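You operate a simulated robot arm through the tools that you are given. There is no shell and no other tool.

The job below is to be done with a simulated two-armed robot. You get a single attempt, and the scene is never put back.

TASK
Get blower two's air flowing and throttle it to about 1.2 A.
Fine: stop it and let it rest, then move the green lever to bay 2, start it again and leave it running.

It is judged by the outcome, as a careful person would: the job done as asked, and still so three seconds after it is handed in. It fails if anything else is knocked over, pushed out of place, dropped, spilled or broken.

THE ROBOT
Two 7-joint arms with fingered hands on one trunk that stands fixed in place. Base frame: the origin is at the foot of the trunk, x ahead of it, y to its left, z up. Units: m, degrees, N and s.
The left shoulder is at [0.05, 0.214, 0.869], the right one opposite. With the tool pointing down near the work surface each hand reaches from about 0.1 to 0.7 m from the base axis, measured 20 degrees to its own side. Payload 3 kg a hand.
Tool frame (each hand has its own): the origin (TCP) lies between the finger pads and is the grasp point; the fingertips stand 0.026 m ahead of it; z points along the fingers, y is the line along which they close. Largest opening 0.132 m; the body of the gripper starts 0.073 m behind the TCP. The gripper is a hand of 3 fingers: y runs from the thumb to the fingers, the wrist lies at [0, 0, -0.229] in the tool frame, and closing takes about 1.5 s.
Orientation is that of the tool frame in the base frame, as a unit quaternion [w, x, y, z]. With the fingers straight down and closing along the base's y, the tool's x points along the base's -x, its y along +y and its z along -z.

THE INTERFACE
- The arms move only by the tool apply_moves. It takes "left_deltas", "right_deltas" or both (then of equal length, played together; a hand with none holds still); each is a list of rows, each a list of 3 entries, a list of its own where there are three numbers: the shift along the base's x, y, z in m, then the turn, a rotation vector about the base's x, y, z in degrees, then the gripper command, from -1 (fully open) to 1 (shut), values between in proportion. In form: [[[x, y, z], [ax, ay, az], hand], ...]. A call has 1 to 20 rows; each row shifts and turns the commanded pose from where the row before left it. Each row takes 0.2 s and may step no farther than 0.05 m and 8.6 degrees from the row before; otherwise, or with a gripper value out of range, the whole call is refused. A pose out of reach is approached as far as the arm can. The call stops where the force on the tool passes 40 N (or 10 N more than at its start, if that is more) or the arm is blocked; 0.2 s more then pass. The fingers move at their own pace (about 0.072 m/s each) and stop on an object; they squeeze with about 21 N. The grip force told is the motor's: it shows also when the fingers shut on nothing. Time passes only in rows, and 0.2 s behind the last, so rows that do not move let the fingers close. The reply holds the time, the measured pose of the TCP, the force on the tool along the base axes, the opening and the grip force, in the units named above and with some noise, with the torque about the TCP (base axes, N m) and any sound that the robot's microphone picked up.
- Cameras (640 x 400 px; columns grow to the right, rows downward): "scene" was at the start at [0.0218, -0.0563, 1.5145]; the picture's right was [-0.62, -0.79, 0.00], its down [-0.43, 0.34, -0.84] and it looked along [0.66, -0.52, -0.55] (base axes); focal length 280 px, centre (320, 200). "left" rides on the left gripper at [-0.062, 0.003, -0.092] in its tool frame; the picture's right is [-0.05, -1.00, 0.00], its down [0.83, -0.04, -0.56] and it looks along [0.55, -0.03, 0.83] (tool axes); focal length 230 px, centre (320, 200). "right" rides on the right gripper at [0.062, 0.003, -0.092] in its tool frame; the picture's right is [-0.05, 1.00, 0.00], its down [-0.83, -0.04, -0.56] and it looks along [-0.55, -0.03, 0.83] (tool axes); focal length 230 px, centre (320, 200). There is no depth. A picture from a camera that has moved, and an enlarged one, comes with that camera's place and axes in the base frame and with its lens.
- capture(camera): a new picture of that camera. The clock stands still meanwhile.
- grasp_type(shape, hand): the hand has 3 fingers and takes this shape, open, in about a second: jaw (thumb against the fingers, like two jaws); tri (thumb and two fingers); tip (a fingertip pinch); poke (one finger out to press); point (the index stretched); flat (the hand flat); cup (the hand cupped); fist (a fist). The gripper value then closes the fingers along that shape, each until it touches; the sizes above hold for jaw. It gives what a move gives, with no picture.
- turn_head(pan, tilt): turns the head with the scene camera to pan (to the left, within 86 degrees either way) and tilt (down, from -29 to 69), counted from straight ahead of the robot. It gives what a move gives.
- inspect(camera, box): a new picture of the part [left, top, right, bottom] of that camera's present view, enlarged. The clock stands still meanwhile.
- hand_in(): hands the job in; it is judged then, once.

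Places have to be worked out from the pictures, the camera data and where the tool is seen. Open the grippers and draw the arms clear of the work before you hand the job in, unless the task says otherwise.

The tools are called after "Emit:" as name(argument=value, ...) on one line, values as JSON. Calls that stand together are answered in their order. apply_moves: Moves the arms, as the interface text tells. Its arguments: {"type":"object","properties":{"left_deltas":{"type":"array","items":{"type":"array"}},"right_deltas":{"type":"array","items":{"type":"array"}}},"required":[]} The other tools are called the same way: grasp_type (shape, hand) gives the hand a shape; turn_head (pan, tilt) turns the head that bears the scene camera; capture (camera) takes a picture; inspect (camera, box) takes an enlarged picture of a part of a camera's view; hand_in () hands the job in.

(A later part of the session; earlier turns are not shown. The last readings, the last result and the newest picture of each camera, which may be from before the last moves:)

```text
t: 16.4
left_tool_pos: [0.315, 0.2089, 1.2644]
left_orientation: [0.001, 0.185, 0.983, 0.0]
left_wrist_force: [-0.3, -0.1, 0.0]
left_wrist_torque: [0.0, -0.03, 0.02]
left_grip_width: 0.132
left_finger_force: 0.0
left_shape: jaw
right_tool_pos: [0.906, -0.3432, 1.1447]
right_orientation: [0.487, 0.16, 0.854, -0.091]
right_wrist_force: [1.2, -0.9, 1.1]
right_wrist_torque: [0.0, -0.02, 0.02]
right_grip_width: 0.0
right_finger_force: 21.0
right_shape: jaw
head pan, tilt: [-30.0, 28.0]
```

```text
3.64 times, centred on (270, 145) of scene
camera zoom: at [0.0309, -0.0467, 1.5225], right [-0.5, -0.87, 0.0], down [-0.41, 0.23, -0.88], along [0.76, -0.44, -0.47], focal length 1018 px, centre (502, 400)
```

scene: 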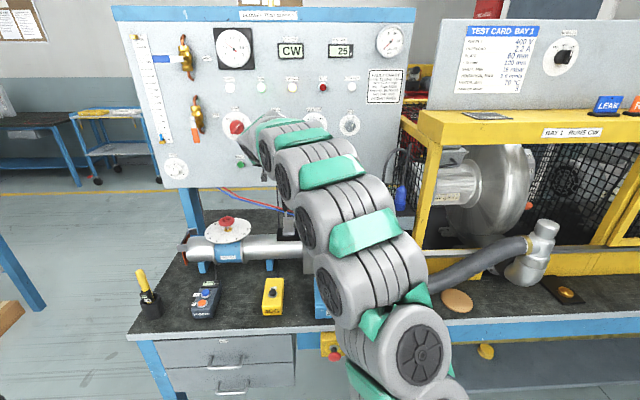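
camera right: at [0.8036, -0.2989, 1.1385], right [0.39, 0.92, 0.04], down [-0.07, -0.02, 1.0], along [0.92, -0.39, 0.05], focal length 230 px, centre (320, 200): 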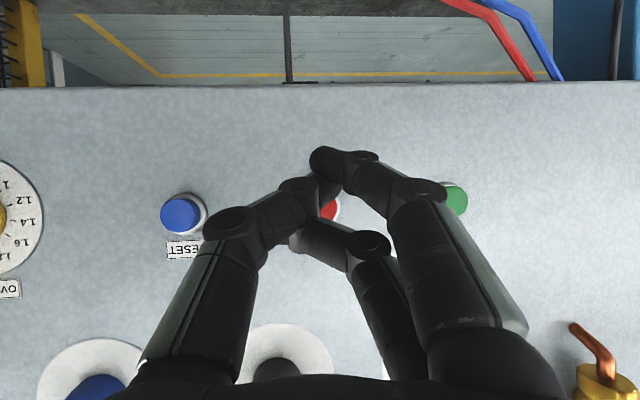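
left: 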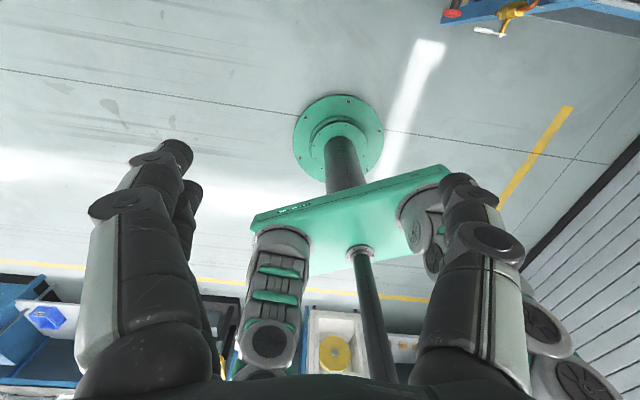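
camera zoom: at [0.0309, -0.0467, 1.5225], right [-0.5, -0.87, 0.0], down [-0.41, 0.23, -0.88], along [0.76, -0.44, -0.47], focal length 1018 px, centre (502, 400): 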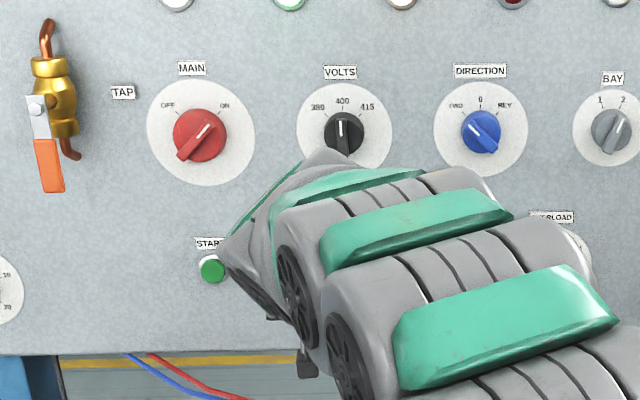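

The button is now ahead at z≈1.152, slightly above the thumb-tip line. I'll raise 1.5 cm and advance in small steps until contact force shows.

Emit:
apply_moves(right_deltas=[[[0, 0, 0.0155], [0, 0, 0], 1], [[0.0073, -0.0033, 0], [0, 0, 0], 1], [[0.0073, -0.0033, 0], [0, 0, 0], 1], [[0.0055, -0.0025, 0], [0, 0, 0], 1], [[0.0036, -0.0017, 0], [0, 0, 0], 1], [[0.0036, -0.0017, 0], [0, 0, 0], 1]])

Emit:
capture(camera="right")

Emit:
capture(camera="scene")

```text
t: 17.8
left_tool_pos: [0.3147, 0.2106, 1.2641]
left_orientation: [0.0, 0.184, 0.983, 0.0]
left_wrist_force: [0.2, -0.4, -1.0]
left_wrist_torque: [-0.01, -0.03, -0.04]
left_grip_width: 0.1317
left_finger_force: 0.0
left_shape: jaw
right_tool_pos: [0.9348, -0.3563, 1.1606]
right_orientation: [0.488, 0.159, 0.854, -0.091]
right_wrist_force: [-0.3, 0.7, 0.0]
right_wrist_torque: [0.02, 0.03, 0.01]
right_grip_width: 0.0003
right_finger_force: 21.2
right_shape: jaw
head pan, tilt: [-30.0, 28.0]
```

```text
taken
camera right: at [0.8311, -0.3114, 1.1543], right [0.39, 0.92, 0.04], down [-0.07, -0.02, 1.0], along [0.92, -0.39, 0.06], focal length 230 px, centre (320, 200)
```

right: 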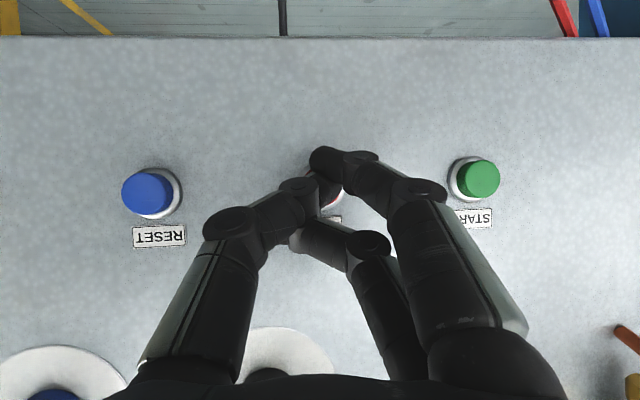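

```text
taken
```

scene: 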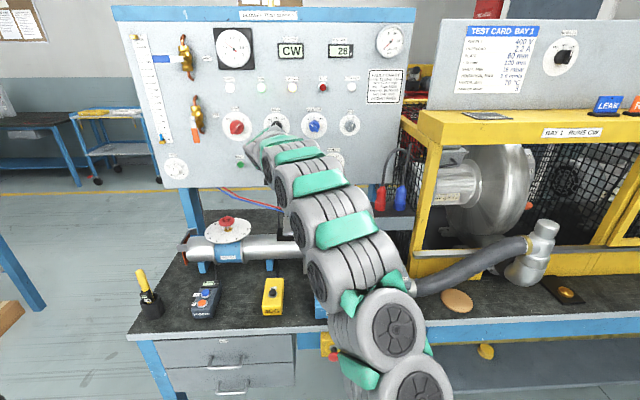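

Tips are about a centimetre short and lined up with STOP. I'll keep advancing in 3–4 mm steps until it presses.

Emit:
apply_moves(right_deltas=[[[0.0036, -0.0017, 0], [0, 0, 0], 1], [[0.0036, -0.0017, 0], [0, 0, 0], 1], [[0.0036, -0.0017, 0], [0, 0, 0], 1]])

Emit:
inspect(camera="scene", box=[210, 25, 370, 125])

Emit:
capture(camera="right")

```text
t: 18.6
left_tool_pos: [0.3151, 0.2098, 1.2644]
left_orientation: [0.0, 0.183, 0.983, 0.0]
left_wrist_force: [-1.0, 0.0, -0.6]
left_wrist_torque: [0.0, -0.03, 0.01]
left_grip_width: 0.1315
left_finger_force: 0.0
left_shape: jaw
right_tool_pos: [0.9437, -0.3621, 1.1614]
right_orientation: [0.487, 0.16, 0.854, -0.092]
right_wrist_force: [-39.5, 6.8, -3.6]
right_wrist_torque: [0.02, 0.26, 0.0]
right_grip_width: 0.0002
right_finger_force: 21.1
right_shape: jaw
head pan, tilt: [-30.0, 28.0]
heard: click
```

```text
4.00 times, centred on (290, 75) of scene
camera zoom: at [0.0301, -0.0466, 1.5225], right [-0.5, -0.87, 0.0], down [-0.41, 0.23, -0.88], along [0.76, -0.44, -0.47], focal length 1120 px, centre (440, 700)
```

zoom: 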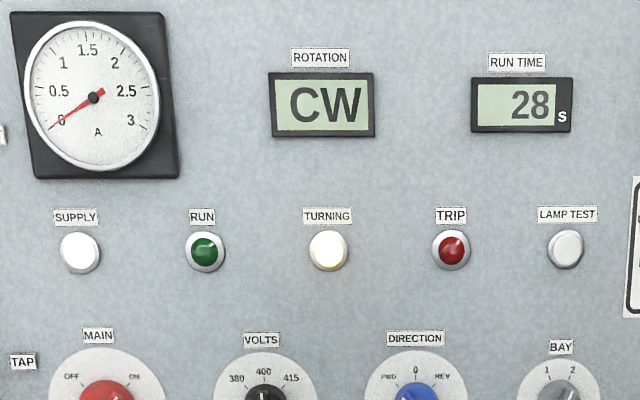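

```text
taken
camera right: at [0.8406, -0.3171, 1.154], right [0.39, 0.92, 0.04], down [-0.07, -0.02, 1.0], along [0.92, -0.39, 0.05], focal length 230 px, centre (320, 200)
```

right: 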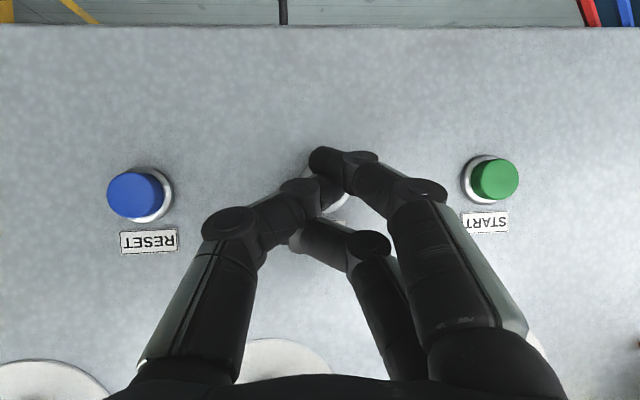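

A click was heard: the ammeter fell to 0, RUN went out, and TURNING is still lit as the blower coasts down. I'll draw back and bring the hand over the diverter, pointing down, while it comes to rest.

Emit:
apply_moves(right_deltas=[[[-0.03, 0.0137, 0], [0, 0, 0], 1], [[-0.03, 0.0137, 0.01], [0, 0, 0], 1], [[-0.045, -0.01, 0.015], [0, 0, 0], 1], [[-0.045, -0.013, 0.015], [0, 0, 0], 1], [[-0.045, -0.015, 0.015], [0, 0, 0], 1], [[-0.045, -0.015, 0.015], [3.08, 7.92, 0], 1], [[-0.045, -0.015, 0.015], [3.08, 7.92, 0], 1], [[-0.045, -0.015, 0.005], [3.08, 7.92, 0], 1], [[-0.045, -0.015, 0], [3.08, 7.92, 0], 1], [[-0.045, -0.02, 0], [3.08, 7.92, 0], 1], [[-0.045, -0.02, 0], [3.08, 7.92, 0], 1], [[-0.045, -0.02, 0], [3.08, 7.92, 0], 1], [[-0.03, -0.015, 0], [0, 0, 0], 1], [[0, 0, 0], [0, 0, 0], 1]])

Emit:
capture(camera="right")

Emit:
capture(camera="scene")

Emit:
inspect(camera="scene", box=[210, 25, 370, 175])

```text
t: 21.6
left_tool_pos: [0.3153, 0.2091, 1.2636]
left_orientation: [-0.001, 0.184, 0.983, 0.0]
left_wrist_force: [0.3, -0.5, 0.5]
left_wrist_torque: [0.0, -0.02, 0.02]
left_grip_width: 0.132
left_finger_force: 0.0
left_shape: jaw
right_tool_pos: [0.4036, -0.5066, 1.2521]
right_orientation: [-0.001, 0.184, 0.983, 0.0]
right_wrist_force: [0.5, -0.1, 0.6]
right_wrist_torque: [0.01, 0.03, 0.01]
right_grip_width: 0.0001
right_finger_force: 21.2
right_shape: jaw
head pan, tilt: [-30.0, 28.0]
```

```text
taken
camera right: at [0.3461, -0.4806, 1.3423], right [0.41, 0.91, 0.0], down [0.76, -0.34, 0.55], along [0.51, -0.23, -0.83], focal length 230 px, centre (320, 200)
```

right: 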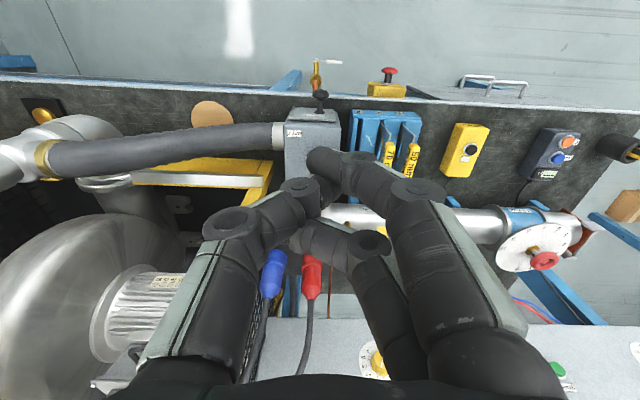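

```text
taken
```

scene: 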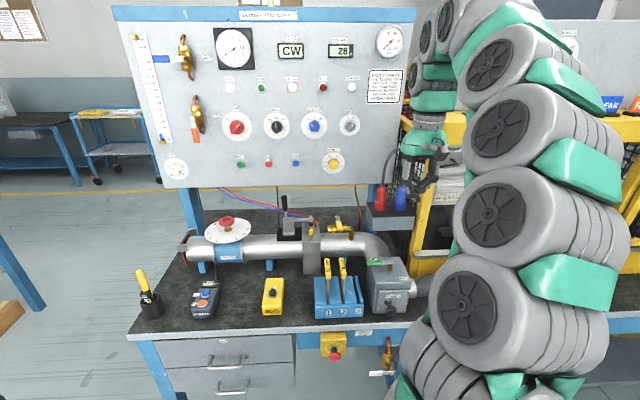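

```text
2.67 times, centred on (290, 100) of scene
camera zoom: at [0.0309, -0.0468, 1.5225], right [-0.5, -0.87, 0.0], down [-0.41, 0.23, -0.88], along [0.76, -0.44, -0.47], focal length 746 px, centre (400, 467)
```

zoom: 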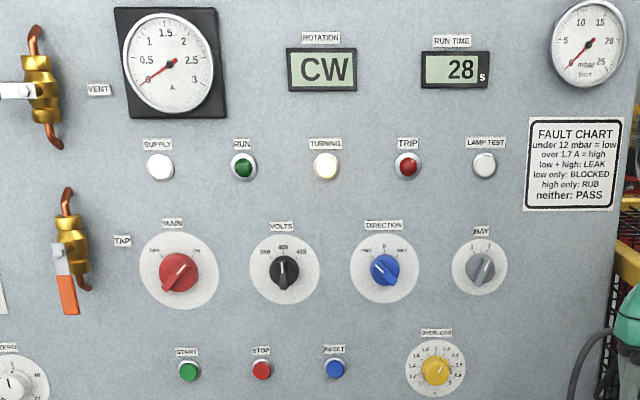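

TURNING is still lit, so the blower is still coasting. The lever pivot is at about (0.503, -0.569, 0.948) with its handle end at (0.538, -0.504, 0.945). I'll hover the closed fingertips above the far side of the handle and check both.

Emit:
apply_moves(right_deltas=[[[0.0323, -0.0073, -0.0344], [0, 0, 0], 1], [[0.0323, -0.0073, -0.0344], [0, 0, 0], 1], [[0.0323, -0.0073, -0.0344], [0, 0, 0], 1], [[0.0323, -0.0073, -0.0344], [0, 0, 0], 1], [[0.0323, -0.0073, -0.0344], [0, 0, 0], 1], [[0, 0, 0], [0, 0, 0], 1]])

Emit:
capture(camera="right")

Emit:
capture(camera="scene")

Emit:
inspect(camera="scene", box=[210, 25, 370, 125])

Emit:
inspect(camera="scene", box=[320, 170, 480, 320])

```text
t: 23.0
left_tool_pos: [0.3147, 0.2095, 1.2639]
left_orientation: [0.0, 0.184, 0.983, 0.0]
left_wrist_force: [0.2, 0.0, 0.8]
left_wrist_torque: [0.0, 0.0, -0.01]
left_grip_width: 0.1317
left_finger_force: 0.1
left_shape: jaw
right_tool_pos: [0.5667, -0.5419, 1.0804]
right_orientation: [0.0, 0.184, 0.983, 0.001]
right_wrist_force: [-0.2, 0.0, 0.0]
right_wrist_torque: [-0.01, -0.02, 0.0]
right_grip_width: 0.0002
right_finger_force: 21.0
right_shape: jaw
head pan, tilt: [-30.0, 28.0]
```

```text
taken
camera right: at [0.5095, -0.5164, 1.1707], right [0.41, 0.91, 0.0], down [0.76, -0.34, 0.56], along [0.51, -0.23, -0.83], focal length 230 px, centre (320, 200)
```

right: 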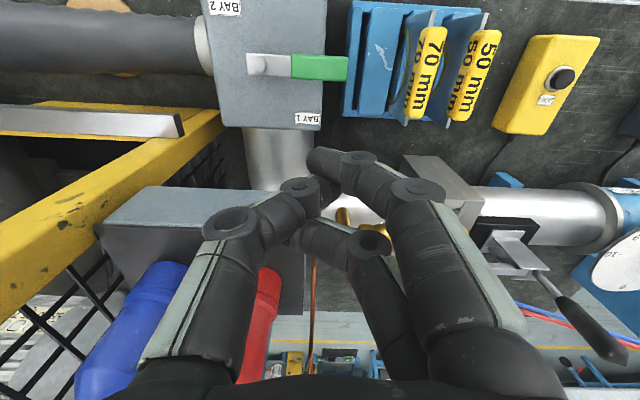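

```text
taken
```

scene: 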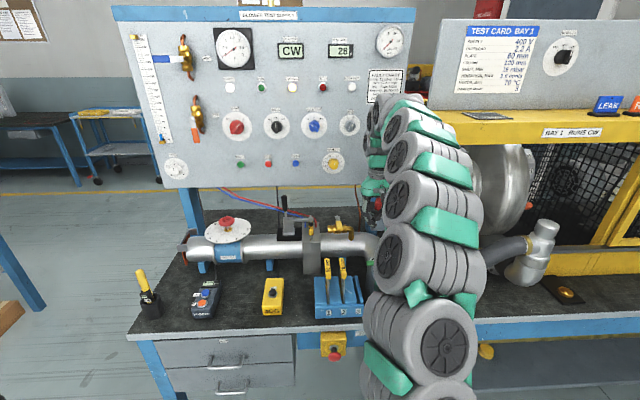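

```text
4.00 times, centred on (290, 75) of scene
camera zoom: at [0.0309, -0.0467, 1.5225], right [-0.5, -0.87, 0.0], down [-0.41, 0.23, -0.88], along [0.76, -0.44, -0.47], focal length 1120 px, centre (440, 700)
```

zoom: 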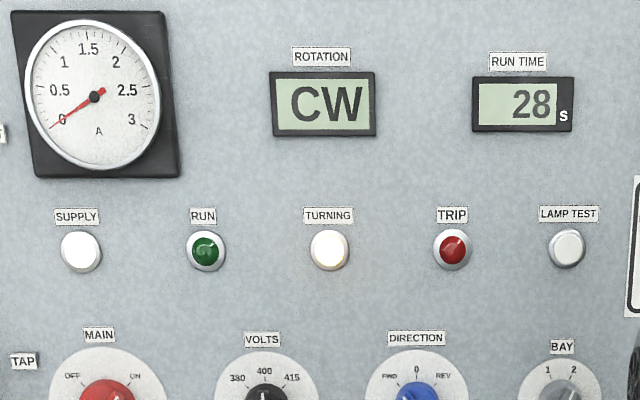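

```text
2.67 times, centred on (400, 245) of scene
camera zoom: at [0.0309, -0.0467, 1.5225], right [-0.5, -0.87, 0.0], down [-0.41, 0.23, -0.88], along [0.76, -0.44, -0.47], focal length 746 px, centre (107, 80)
```

zoom: 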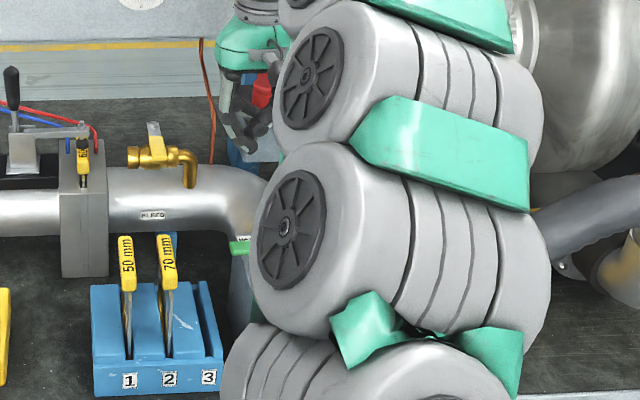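

TURNING has dimmed but I want it fully out. The handle lines up with my estimate; I'll wait two seconds where I am, then check the lamp.

Emit:
apply_moves(right_deltas=[[[0, 0, 0], [0, 0, 0], 1], [[0, 0, 0], [0, 0, 0], 1], [[0, 0, 0], [0, 0, 0], 1], [[0, 0, 0], [0, 0, 0], 1], [[0, 0, 0], [0, 0, 0], 1], [[0, 0, 0], [0, 0, 0], 1], [[0, 0, 0], [0, 0, 0], 1], [[0, 0, 0], [0, 0, 0], 1], [[0, 0, 0], [0, 0, 0], 1], [[0, 0, 0], [0, 0, 0], 1]])

Emit:
inspect(camera="scene", box=[210, 25, 370, 125])

```text
t: 25.2
left_tool_pos: [0.3152, 0.2103, 1.2629]
left_orientation: [0.0, 0.184, 0.983, 0.0]
left_wrist_force: [0.2, 0.3, -0.2]
left_wrist_torque: [-0.01, -0.02, -0.01]
left_grip_width: 0.132
left_finger_force: 0.2
left_shape: jaw
right_tool_pos: [0.5661, -0.5427, 1.0796]
right_orientation: [0.0, 0.184, 0.983, 0.0]
right_wrist_force: [-0.5, -0.7, 0.1]
right_wrist_torque: [-0.03, 0.0, 0.05]
right_grip_width: 0.0001
right_finger_force: 20.5
right_shape: jaw
head pan, tilt: [-30.0, 28.0]
```

```text
4.00 times, centred on (290, 75) of scene
camera zoom: at [0.0309, -0.0467, 1.5225], right [-0.5, -0.87, 0.0], down [-0.41, 0.23, -0.88], along [0.76, -0.44, -0.47], focal length 1120 px, centre (440, 700)
```

zoom: 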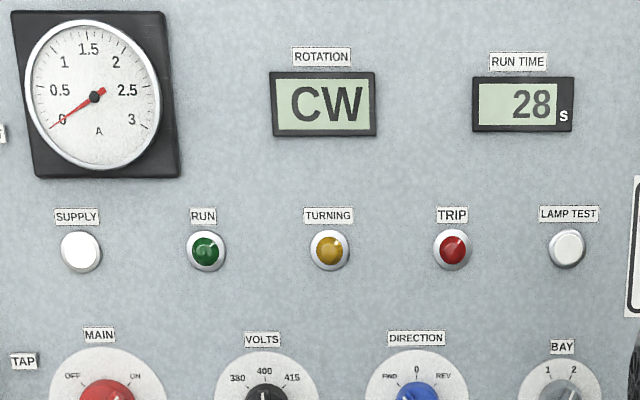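

TURNING is now out (plain amber), so the blower is at rest. I'll lower the fingertips beside the far side of the handle and look before pushing.

Emit:
apply_moves(right_deltas=[[[0.002, -0.001, -0.04], [0, 0, 0], 1], [[0.002, -0.001, -0.04], [0, 0, 0], 1], [[0, 0, -0.022], [0, 0, 0], 1], [[0, 0, -0.02], [0, 0, 0], 1]])

Emit:
capture(camera="right")

Emit:
capture(camera="scene")

```text
t: 26.2
left_tool_pos: [0.3154, 0.2103, 1.2639]
left_orientation: [0.0, 0.184, 0.983, 0.0]
left_wrist_force: [0.5, -0.6, 0.6]
left_wrist_torque: [0.0, -0.03, 0.03]
left_grip_width: 0.1318
left_finger_force: 0.1
left_shape: jaw
right_tool_pos: [0.5697, -0.5449, 0.9572]
right_orientation: [0.001, 0.183, 0.983, 0.0]
right_wrist_force: [0.1, -0.8, 0.5]
right_wrist_torque: [0.01, -0.01, -0.02]
right_grip_width: 0.0
right_finger_force: 21.2
right_shape: jaw
head pan, tilt: [-30.0, 28.0]
```

```text
taken
camera right: at [0.5133, -0.5185, 1.048], right [0.41, 0.91, 0.0], down [0.76, -0.34, 0.56], along [0.51, -0.23, -0.83], focal length 230 px, centre (320, 200)
```

right: 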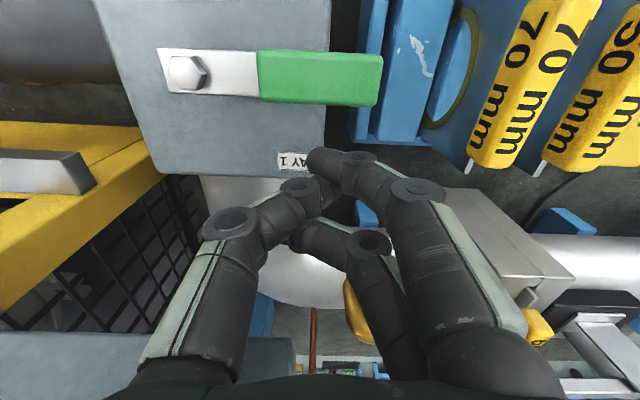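

```text
taken
```

scene: 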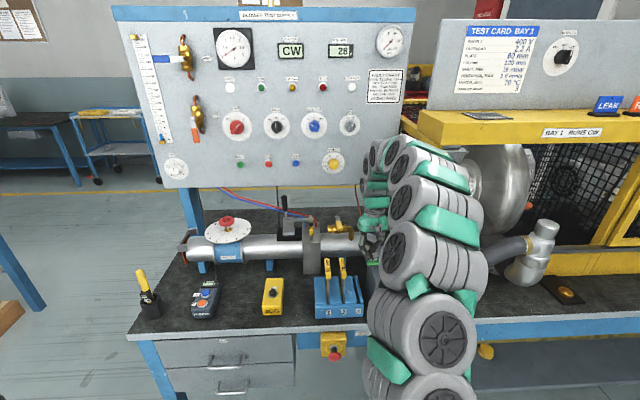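

The tips sit beside the handle's far edge with about 2 cm to spare. I'll sweep it along its arc toward BAY 2 (toward the robot first), about 60 degrees, then look.

Emit:
apply_moves(right_deltas=[[[-0.0108, 0.0052, -0.005], [0, 0, 0], 1], [[-0.009, 0.0065, 0], [0, 0, 0], 1], [[-0.011, 0.0114, 0], [0, 0, 0], 1], [[-0.0136, 0.0079, 0], [0, 0, 0], 1], [[-0.0152, 0.0039, 0], [0, 0, 0], 1], [[-0.0163, -0.0011, 0], [0, 0, 0], 1]])

Emit:
capture(camera="right")

```text
t: 27.6
left_tool_pos: [0.3148, 0.2108, 1.2647]
left_orientation: [0.0, 0.184, 0.983, 0.0]
left_wrist_force: [-0.2, 0.2, 0.4]
left_wrist_torque: [-0.03, 0.0, 0.03]
left_grip_width: 0.132
left_finger_force: 0.0
left_shape: jaw
right_tool_pos: [0.494, -0.5108, 0.951]
right_orientation: [0.0, 0.183, 0.983, 0.0]
right_wrist_force: [12.4, -9.5, 1.7]
right_wrist_torque: [-0.12, -0.06, 0.43]
right_grip_width: 0.0
right_finger_force: 20.9
right_shape: jaw
head pan, tilt: [-30.0, 28.0]
```

```text
taken
camera right: at [0.4375, -0.4855, 1.0429], right [0.41, 0.91, 0.0], down [0.76, -0.34, 0.56], along [0.51, -0.23, -0.83], focal length 230 px, centre (320, 200)
```

right: 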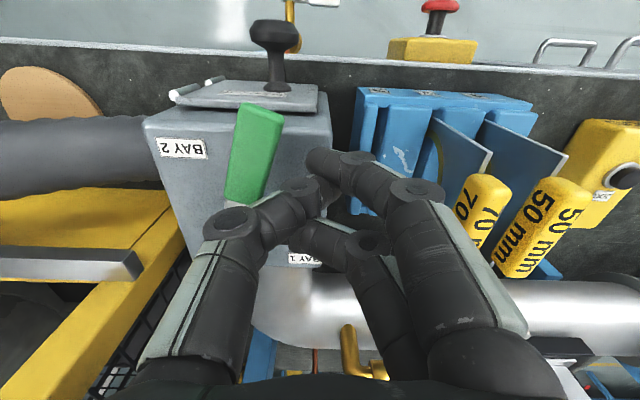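

The lever has swung to point nearly toward the robot, with about 15 N resistance. I'll keep pushing gently along the arc toward the BAY 2 label.

Emit:
apply_moves(right_deltas=[[[-0.0142, -0.0065, 0], [0, 0, 0], 1], [[-0.009, -0.007, 0], [0, 0, 0], 1]])

Emit:
capture(camera="right")

```text
t: 28.0
left_tool_pos: [0.3154, 0.2101, 1.2637]
left_orientation: [0.0, 0.182, 0.983, -0.001]
left_wrist_force: [1.1, -0.3, -0.2]
left_wrist_torque: [-0.02, -0.01, 0.0]
left_grip_width: 0.1319
left_finger_force: 0.0
left_shape: jaw
right_tool_pos: [0.4873, -0.5176, 0.9532]
right_orientation: [0.008, 0.182, 0.983, -0.001]
right_wrist_force: [14.4, -4.5, -0.2]
right_wrist_torque: [-0.02, -0.03, 0.47]
right_grip_width: 0.0
right_finger_force: 21.0
right_shape: jaw
head pan, tilt: [-30.0, 28.0]
stopped in row 2 (right hand): the force on the tool passed its limit at 53 N (the readings are from after the stop); the commanded pose is now the measured one
```

```text
taken
camera right: at [0.4286, -0.4913, 1.0435], right [0.41, 0.91, 0.0], down [0.75, -0.34, 0.57], along [0.52, -0.23, -0.82], focal length 230 px, centre (320, 200)
```

right: 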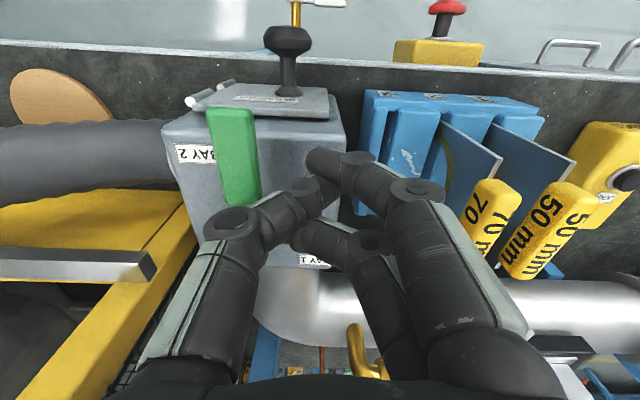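

The push met a firm stop with the handle lying beside the BAY 2 label, about 90 degrees from where it was. I'll back off sideways, lift clear, and verify the lever.

Emit:
apply_moves(right_deltas=[[[0.01, 0.015, 0.0], [0, 0, 0], 1], [[0.008, 0.015, 0.01], [0, 0, 0], 1], [[0.0, 0.0, 0.04], [0, 0, 0], 1], [[0.0, 0.0, 0.045], [0, 0, 0], 1], [[0.0, 0.0, 0.045], [0, 0, 0], 1], [[-0.01, 0.02, 0.04], [0, 0, 0], 1], [[-0.02, 0.02, 0.04], [0, 0, 0], 1]])

Emit:
capture(camera="right")

Emit:
inspect(camera="scene", box=[330, 215, 450, 325])

```text
t: 29.6
left_tool_pos: [0.3158, 0.2105, 1.2635]
left_orientation: [0.0, 0.185, 0.983, 0.001]
left_wrist_force: [-1.4, 0.1, -0.1]
left_wrist_torque: [-0.01, -0.02, 0.01]
left_grip_width: 0.132
left_finger_force: 0.1
left_shape: jaw
right_tool_pos: [0.4747, -0.4482, 1.1737]
right_orientation: [0.004, 0.183, 0.983, -0.001]
right_wrist_force: [0.0, 0.0, 0.3]
right_wrist_torque: [-0.04, 0.02, 0.02]
right_grip_width: 0.0003
right_finger_force: 20.2
right_shape: jaw
head pan, tilt: [-30.0, 28.0]
```

```text
taken
camera right: at [0.4169, -0.4214, 1.2635], right [0.41, 0.91, 0.0], down [0.75, -0.34, 0.56], along [0.52, -0.23, -0.83], focal length 230 px, centre (320, 200)
```

right: 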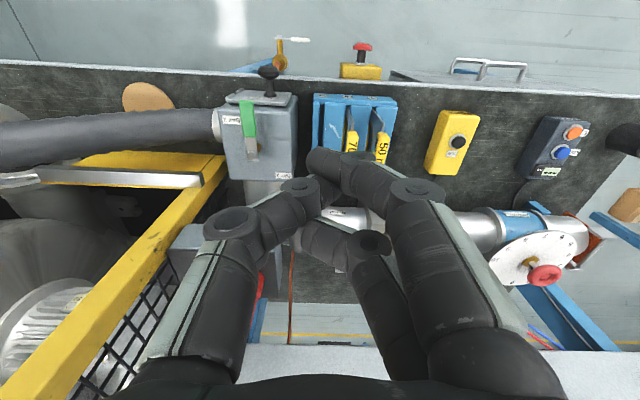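

```text
3.64 times, centred on (390, 270) of scene
camera zoom: at [0.0309, -0.0467, 1.5225], right [-0.5, -0.87, 0.0], down [-0.41, 0.23, -0.88], along [0.76, -0.44, -0.47], focal length 1018 px, centre (66, -54)
```

zoom: 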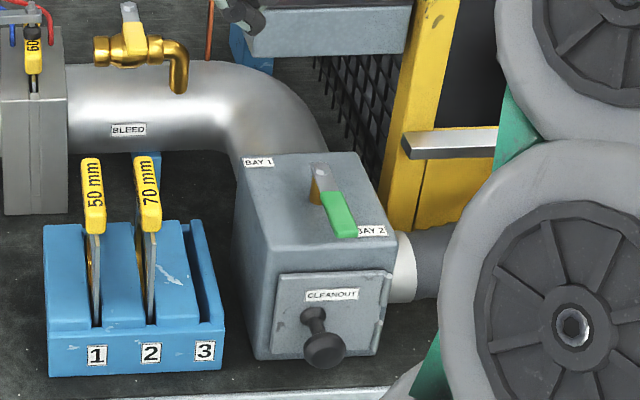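

The green lever is squarely at BAY 2 and everything around it is undisturbed. Now to START: relative to the successful STOP press I expect contact near TCP (0.984, -0.272, 1.162), so I'll pitch forward and fly to about 6 cm short of it.

Emit:
apply_moves(right_deltas=[[[0.02, 0.018, 0.01], [-3.08, -7.92, 0], 1], [[0.035, 0.018, 0.01], [-3.08, -7.92, 0], 1], [[0.04, 0.018, 0.005], [-3.08, -7.92, 0], 1], [[0.04, 0.018, 0.0], [-3.08, -7.92, 0], 1], [[0.04, 0.018, 0], [-3.08, -7.92, 0], 1], [[0.04, 0.018, 0], [-3.08, -7.92, 0], 1], [[0.04, 0.018, 0], [-3.08, -7.92, 0], 1], [[0.04, 0.018, 0], [0, 0, 0], 1], [[0.04, 0.018, 0], [0, 0, 0], 1], [[0.04, 0.018, 0], [0, 0, 0], 1], [[0.04, 0.018, 0], [0, 0, 0], 1], [[0.035, 0.004, 0], [0, 0, 0], 1], [[0, 0, 0], [0, 0, 0], 1]])

Emit:
capture(camera="right")

Emit:
capture(camera="scene")

```text
t: 32.4
left_tool_pos: [0.315, 0.2092, 1.263]
left_orientation: [0.0, 0.184, 0.983, 0.0]
left_wrist_force: [0.4, -0.6, 0.4]
left_wrist_torque: [0.01, 0.0, -0.03]
left_grip_width: 0.1321
left_finger_force: 0.1
left_shape: jaw
right_tool_pos: [0.924, -0.2465, 1.1969]
right_orientation: [0.492, 0.159, 0.851, -0.094]
right_wrist_force: [-0.2, 0.6, -0.1]
right_wrist_torque: [0.0, 0.0, -0.01]
right_grip_width: 0.0
right_finger_force: 21.0
right_shape: jaw
head pan, tilt: [-30.0, 28.0]
```

```text
taken
camera right: at [0.8203, -0.201, 1.1892], right [0.39, 0.92, 0.04], down [-0.08, -0.01, 1.0], along [0.92, -0.39, 0.07], focal length 230 px, centre (320, 200)
```

right: 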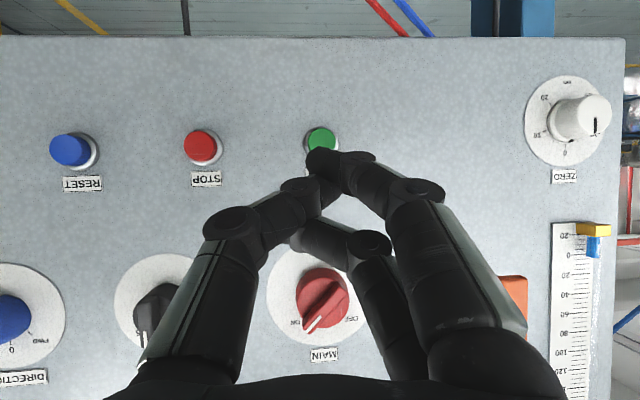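

```text
taken
```

scene: 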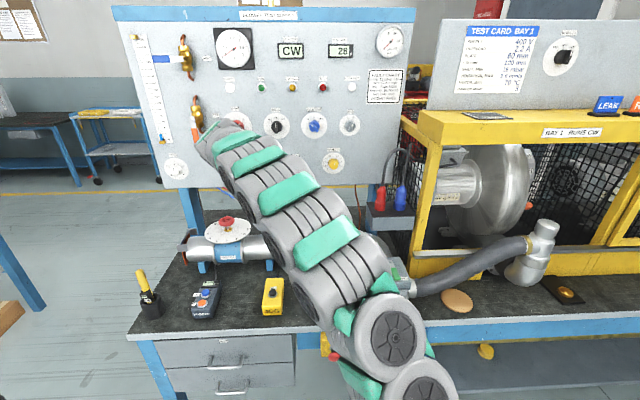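

START is straight ahead of the tips, just as STOP was. I'll lower to the same height and advance, the last part in 4 mm steps.

Emit:
apply_moves(right_deltas=[[[0, 0, -0.018], [0, 0, 0], 1], [[0, 0, -0.017], [0, 0, 0], 1], [[0.0137, -0.0062, 0], [0, 0, 0], 1], [[0.0137, -0.0062, 0], [0, 0, 0], 1], [[0.0137, -0.0062, 0], [0, 0, 0], 1], [[0.0064, -0.0029, 0], [0, 0, 0], 1], [[0.0036, -0.0017, 0], [0, 0, 0], 1], [[0.0036, -0.0017, 0], [0, 0, 0], 1]])

Emit:
capture(camera="right")

Emit:
inspect(camera="scene", box=[210, 25, 370, 125])

```text
t: 34.2
left_tool_pos: [0.3164, 0.21, 1.2646]
left_orientation: [0.0, 0.184, 0.983, 0.0]
left_wrist_force: [-0.5, -1.6, -0.6]
left_wrist_torque: [0.02, -0.02, 0.0]
left_grip_width: 0.132
left_finger_force: 0.0
left_shape: jaw
right_tool_pos: [0.9792, -0.2699, 1.1633]
right_orientation: [0.493, 0.158, 0.851, -0.092]
right_wrist_force: [-0.9, 0.3, 0.2]
right_wrist_torque: [0.0, 0.02, -0.03]
right_grip_width: 0.0004
right_finger_force: 21.1
right_shape: jaw
head pan, tilt: [-30.0, 28.0]
heard: click
```

```text
taken
camera right: at [0.8759, -0.2269, 1.1543], right [0.38, 0.92, 0.04], down [-0.08, -0.01, 1.0], along [0.92, -0.39, 0.07], focal length 230 px, centre (320, 200)
```

right: 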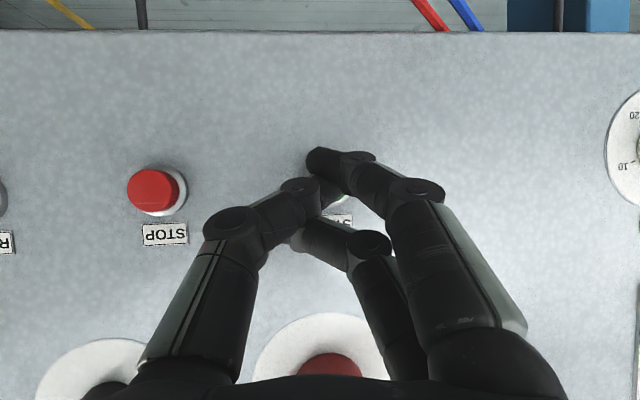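

```text
4.00 times, centred on (290, 75) of scene
camera zoom: at [0.0309, -0.0467, 1.5225], right [-0.5, -0.87, 0.0], down [-0.41, 0.23, -0.88], along [0.76, -0.44, -0.47], focal length 1120 px, centre (440, 700)
```

zoom: 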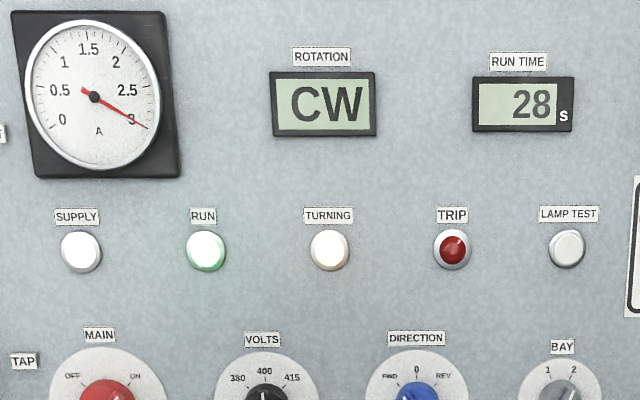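

A click, RUN is lit, and the ammeter shows the starting surge. I'll back off the button and move where the hand camera can see the throttle dial while the current settles.

Emit:
apply_moves(right_deltas=[[[-0.0319, 0.0145, 0], [0, 0, 0], 1], [[-0.0319, 0.0145, 0.01], [0, 0, 0], 1], [[-0.04, 0.01, 0.02], [0, 0, 0], 1], [[-0.04, 0.01, 0.02], [3.08, 7.92, 0], 1], [[-0.04, 0.01, 0.02], [3.08, 7.92, 0], 1], [[-0.04, 0.01, 0.02], [3.08, 7.92, 0], 1], [[0, 0, 0], [0, 0, 0], 1]])

Emit:
capture(camera="right")

Emit:
inspect(camera="scene", box=[210, 25, 370, 125])

Emit:
inspect(camera="scene", box=[170, 200, 290, 280])

```text
t: 35.8
left_tool_pos: [0.3151, 0.2107, 1.264]
left_orientation: [-0.001, 0.184, 0.983, 0.001]
left_wrist_force: [0.2, 0.6, -1.1]
left_wrist_torque: [0.01, -0.03, -0.03]
left_grip_width: 0.1319
left_finger_force: 0.1
left_shape: jaw
right_tool_pos: [0.7541, -0.2018, 1.2524]
right_orientation: [0.292, 0.174, 0.939, -0.055]
right_wrist_force: [-0.1, -1.1, -1.0]
right_wrist_torque: [0.0, 0.05, 0.0]
right_grip_width: 0.0
right_finger_force: 21.0
right_shape: jaw
head pan, tilt: [-30.0, 28.0]
```

```text
taken
camera right: at [0.6581, -0.1602, 1.2928], right [0.4, 0.92, 0.03], down [0.33, -0.17, 0.93], along [0.86, -0.36, -0.37], focal length 230 px, centre (320, 200)
```

right: 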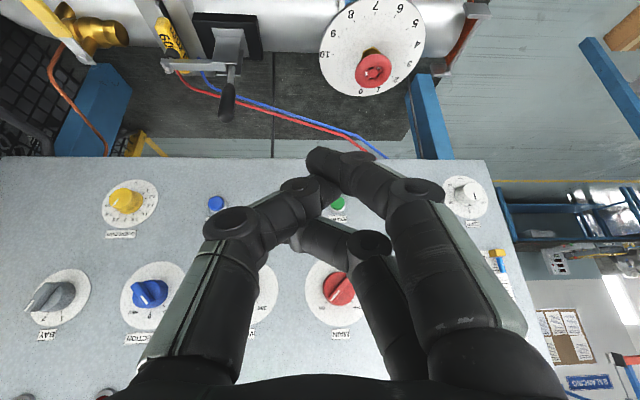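

```text
4.00 times, centred on (290, 75) of scene
camera zoom: at [0.0309, -0.0467, 1.5225], right [-0.5, -0.87, 0.0], down [-0.41, 0.23, -0.88], along [0.76, -0.44, -0.47], focal length 1120 px, centre (440, 700)
```

zoom: 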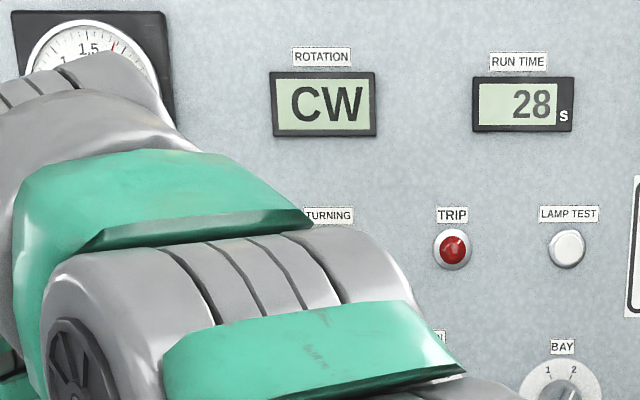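

```text
5.00 times, centred on (230, 240) of scene
camera zoom: at [0.0309, -0.0467, 1.5225], right [-0.5, -0.87, 0.0], down [-0.41, 0.23, -0.88], along [0.76, -0.44, -0.47], focal length 1400 px, centre (770, 0)
```

zoom: 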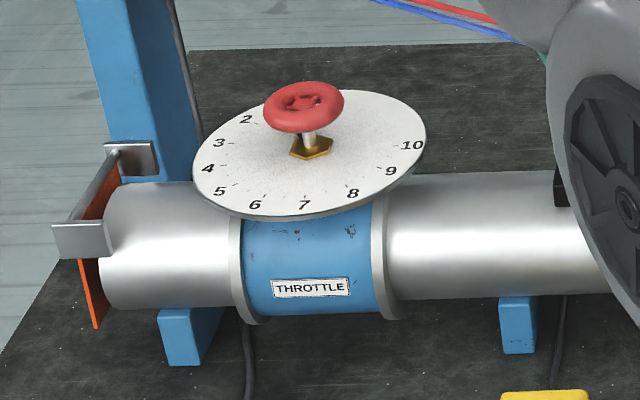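

The dial is in the hand camera's view. I'll enlarge it to find the pointer.

Emit:
inspect(camera="right", box=[300, 0, 450, 105])

Emit:
inspect(camera="scene", box=[205, 205, 260, 245])

```text
3.81 times, centred on (375, 52) of right
camera zoom: at [0.6581, -0.1602, 1.2928], right [0.4, 0.92, 0.03], down [0.33, -0.17, 0.93], along [0.86, -0.36, -0.37], focal length 876 px, centre (110, 762)
```

zoom: 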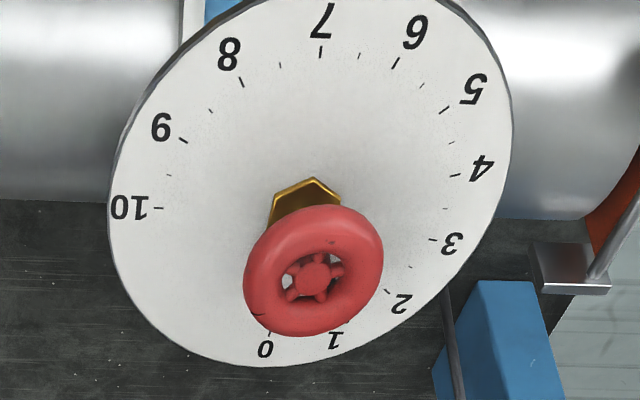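

```text
10.00 times, centred on (232, 225) of scene
camera zoom: at [0.0309, -0.0467, 1.5225], right [-0.5, -0.87, 0.0], down [-0.41, 0.23, -0.88], along [0.76, -0.44, -0.47], focal length 2799 px, centre (1195, -50)
```

zoom: 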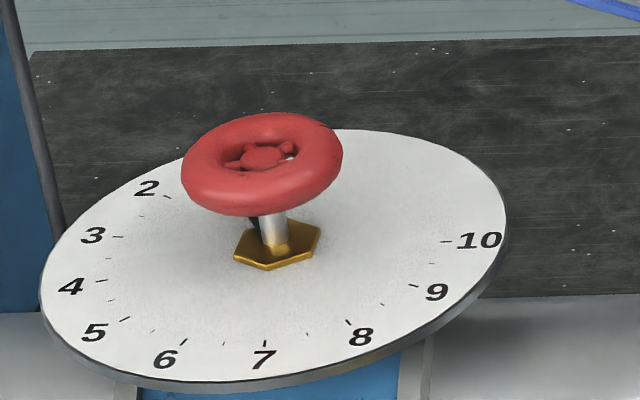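

The pointer is hidden under the hand wheel near 0 (throttle almost shut), and the scale increases counterclockwise seen from above, about 30 degrees per mark. I judge the wheel centre at (0.925, -0.179, 0.98), with the dial plate at z≈0.951. I'll open the fingers, tilt and yaw the hand, and come to 10 cm short of the wheel.

Emit:
apply_moves(right_deltas=[[[0.0208, 0.012, -0.02], [-3.08, -7.92, 0], -0.5], [[0.0208, 0.012, -0.02], [0, 0, -8.5], -0.5], [[0.0208, 0.012, -0.03], [0, 0, -8.5], -0.5], [[0.0208, 0.012, -0.04], [0, 0, -8.5], -0.5], [[0.0208, 0.012, -0.04], [0, 0, 0], -0.5], [[0.0208, 0.012, -0.04], [0, 0, 0], -0.5], [[0, 0, 0], [0, 0, 0], -0.5], [[0, 0, 0], [0, 0, 0], -0.5]])

Emit:
capture(camera="right")

Emit:
capture(camera="scene")

Emit:
inspect(camera="scene", box=[210, 25, 370, 125])

```text
t: 37.6
left_tool_pos: [0.3157, 0.211, 1.2647]
left_orientation: [0.0, 0.184, 0.983, 0.0]
left_wrist_force: [-0.3, 0.6, -0.5]
left_wrist_torque: [0.02, -0.01, -0.04]
left_grip_width: 0.132
left_finger_force: 0.0
left_shape: jaw
right_tool_pos: [0.8799, -0.1292, 1.0645]
right_orientation: [0.337, 0.369, 0.854, -0.147]
right_wrist_force: [-0.3, 0.5, -0.3]
right_wrist_torque: [-0.01, 0.01, -0.03]
right_grip_width: 0.0985
right_finger_force: 0.0
right_shape: jaw
head pan, tilt: [-30.0, 28.0]
```

```text
taken
camera right: at [0.8071, -0.048, 1.0879], right [0.75, 0.66, 0.03], down [0.13, -0.19, 0.97], along [0.65, -0.73, -0.23], focal length 230 px, centre (320, 200)
```

right: 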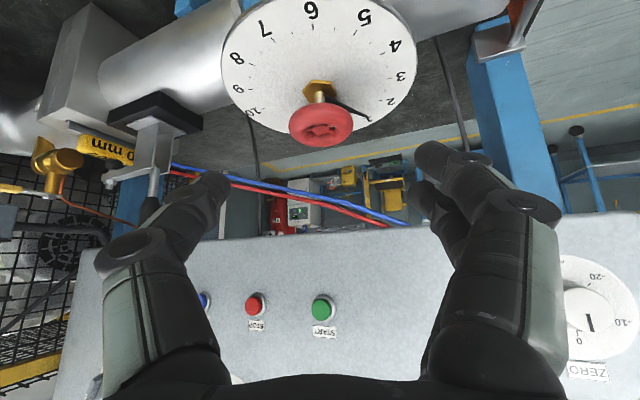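

```text
taken
```

scene: 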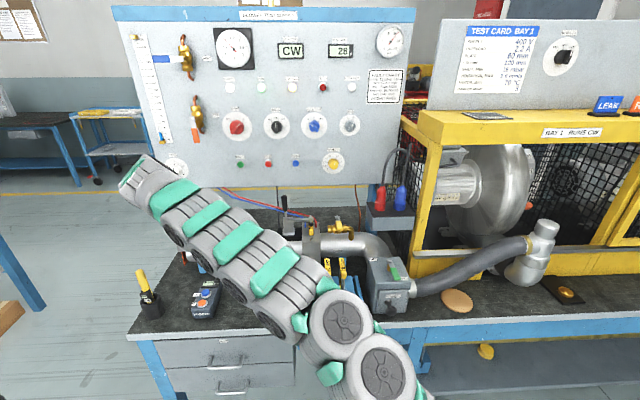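

```text
4.00 times, centred on (290, 75) of scene
camera zoom: at [0.0309, -0.0467, 1.5225], right [-0.5, -0.87, 0.0], down [-0.41, 0.23, -0.88], along [0.76, -0.44, -0.47], focal length 1120 px, centre (440, 700)
```

zoom: 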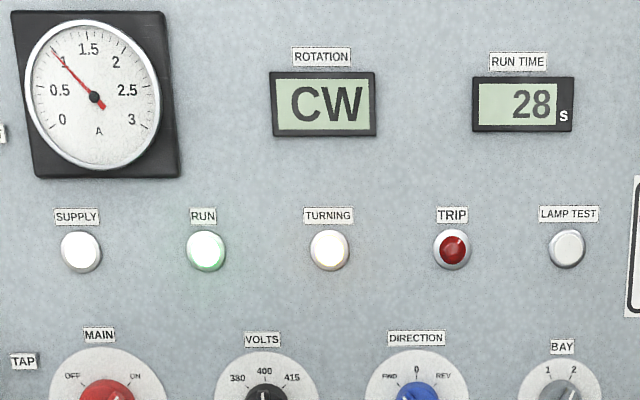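

Now the ammeter shows about 1.0 A with bay 2's air flowing, and the black pointer is visible under the wheel. I'll enlarge the dial.

Emit:
inspect(camera="right", box=[210, 0, 430, 150])

Emit:
inspect(camera="scene", box=[205, 20, 265, 75])

Emit:
inspect(camera="scene", box=[360, 15, 420, 75])

```text
2.67 times, centred on (320, 75) of right
camera zoom: at [0.8071, -0.048, 1.0879], right [0.75, 0.66, 0.03], down [0.13, -0.19, 0.97], along [0.65, -0.73, -0.23], focal length 614 px, centre (320, 533)
```

zoom: 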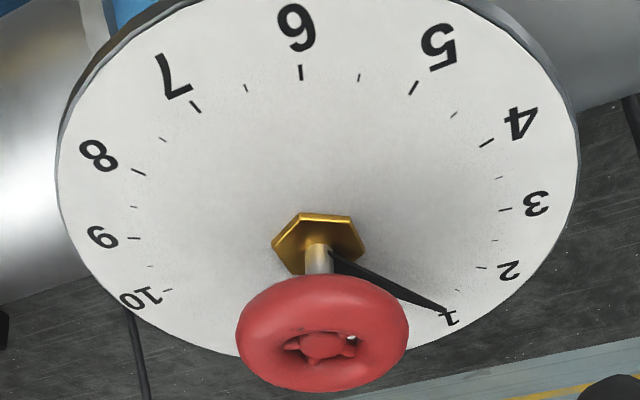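

```text
7.27 times, centred on (235, 48) of scene
camera zoom: at [0.0309, -0.0467, 1.5225], right [-0.5, -0.87, 0.0], down [-0.41, 0.23, -0.88], along [0.76, -0.44, -0.47], focal length 2036 px, centre (938, 1309)
```

zoom: 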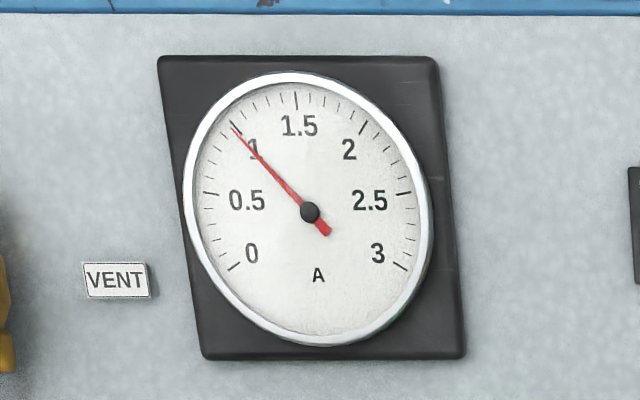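

```text
6.67 times, centred on (390, 45) of scene
camera zoom: at [0.0309, -0.0467, 1.5225], right [-0.5, -0.87, 0.0], down [-0.41, 0.23, -0.88], along [0.76, -0.44, -0.47], focal length 1866 px, centre (-147, 1233)
```

zoom: 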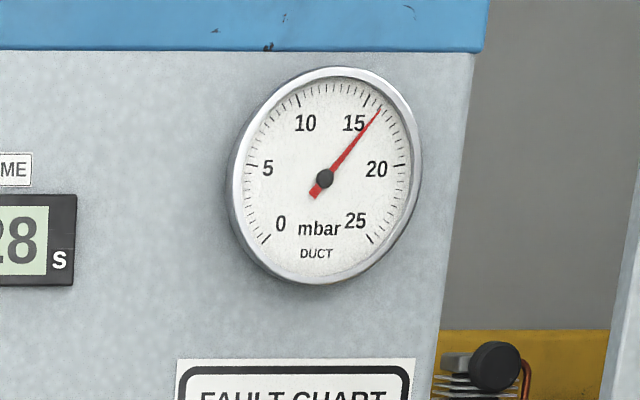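

The pointer stands at mark 1, with 1.0 A and about 16 mbar. The wheel centre (0.9255, -0.179, 0.98) lies right on the tool axis, so I'll slide in along it until the fingers straddle the wheel.

Emit:
apply_moves(right_deltas=[[[0.0117, -0.0125, -0.0183], [0, 0, 0], -0.5], [[0.0117, -0.0125, -0.0183], [0, 0, 0], -0.5], [[0.0117, -0.0125, -0.0183], [0, 0, 0], -0.5], [[0.0107, -0.0125, -0.0173], [0, 0, 0], -0.5]])

Emit:
capture(camera="right")

Emit:
inspect(camera="scene", box=[100, 130, 340, 300])

Emit:
inspect(camera="scene", box=[205, 20, 265, 75])

```text
t: 38.6
left_tool_pos: [0.3147, 0.2103, 1.2632]
left_orientation: [0.0, 0.184, 0.983, 0.0]
left_wrist_force: [0.6, 0.7, -0.1]
left_wrist_torque: [0.03, -0.02, 0.0]
left_grip_width: 0.132
left_finger_force: 0.0
left_shape: jaw
right_tool_pos: [0.9265, -0.1807, 0.99]
right_orientation: [0.337, 0.368, 0.855, -0.146]
right_wrist_force: [-0.4, 0.3, -0.2]
right_wrist_torque: [-0.04, 0.01, 0.02]
right_grip_width: 0.0988
right_finger_force: 0.2
right_shape: jaw
head pan, tilt: [-30.0, 28.0]
```

```text
taken
camera right: at [0.853, -0.0985, 1.0151], right [0.75, 0.66, 0.03], down [0.13, -0.19, 0.97], along [0.65, -0.73, -0.23], focal length 230 px, centre (320, 200)
```

right: 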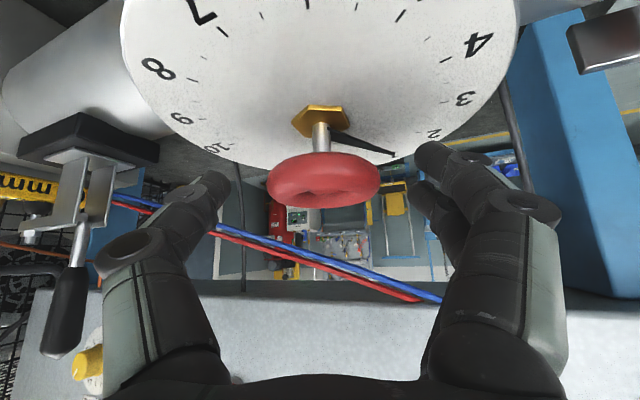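

```text
2.35 times, centred on (220, 215) of scene
camera zoom: at [0.0309, -0.0467, 1.5225], right [-0.5, -0.87, 0.0], down [-0.41, 0.23, -0.88], along [0.76, -0.44, -0.47], focal length 659 px, centre (555, 165)
```

zoom: 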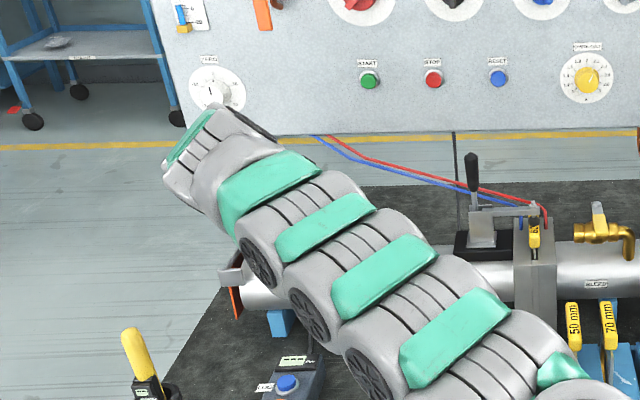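

```text
7.27 times, centred on (235, 48) of scene
camera zoom: at [0.0309, -0.0467, 1.5225], right [-0.5, -0.87, 0.0], down [-0.41, 0.23, -0.88], along [0.76, -0.44, -0.47], focal length 2036 px, centre (938, 1309)
```

zoom: 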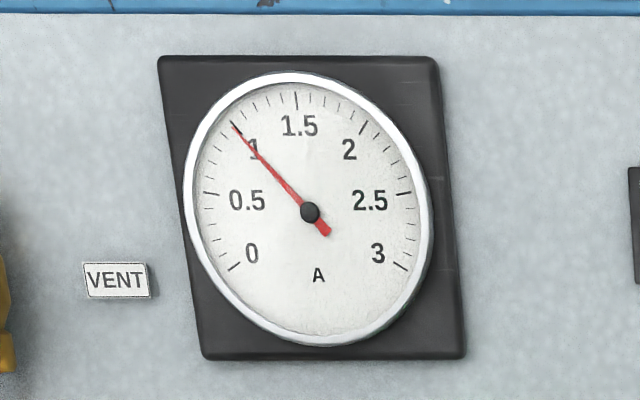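

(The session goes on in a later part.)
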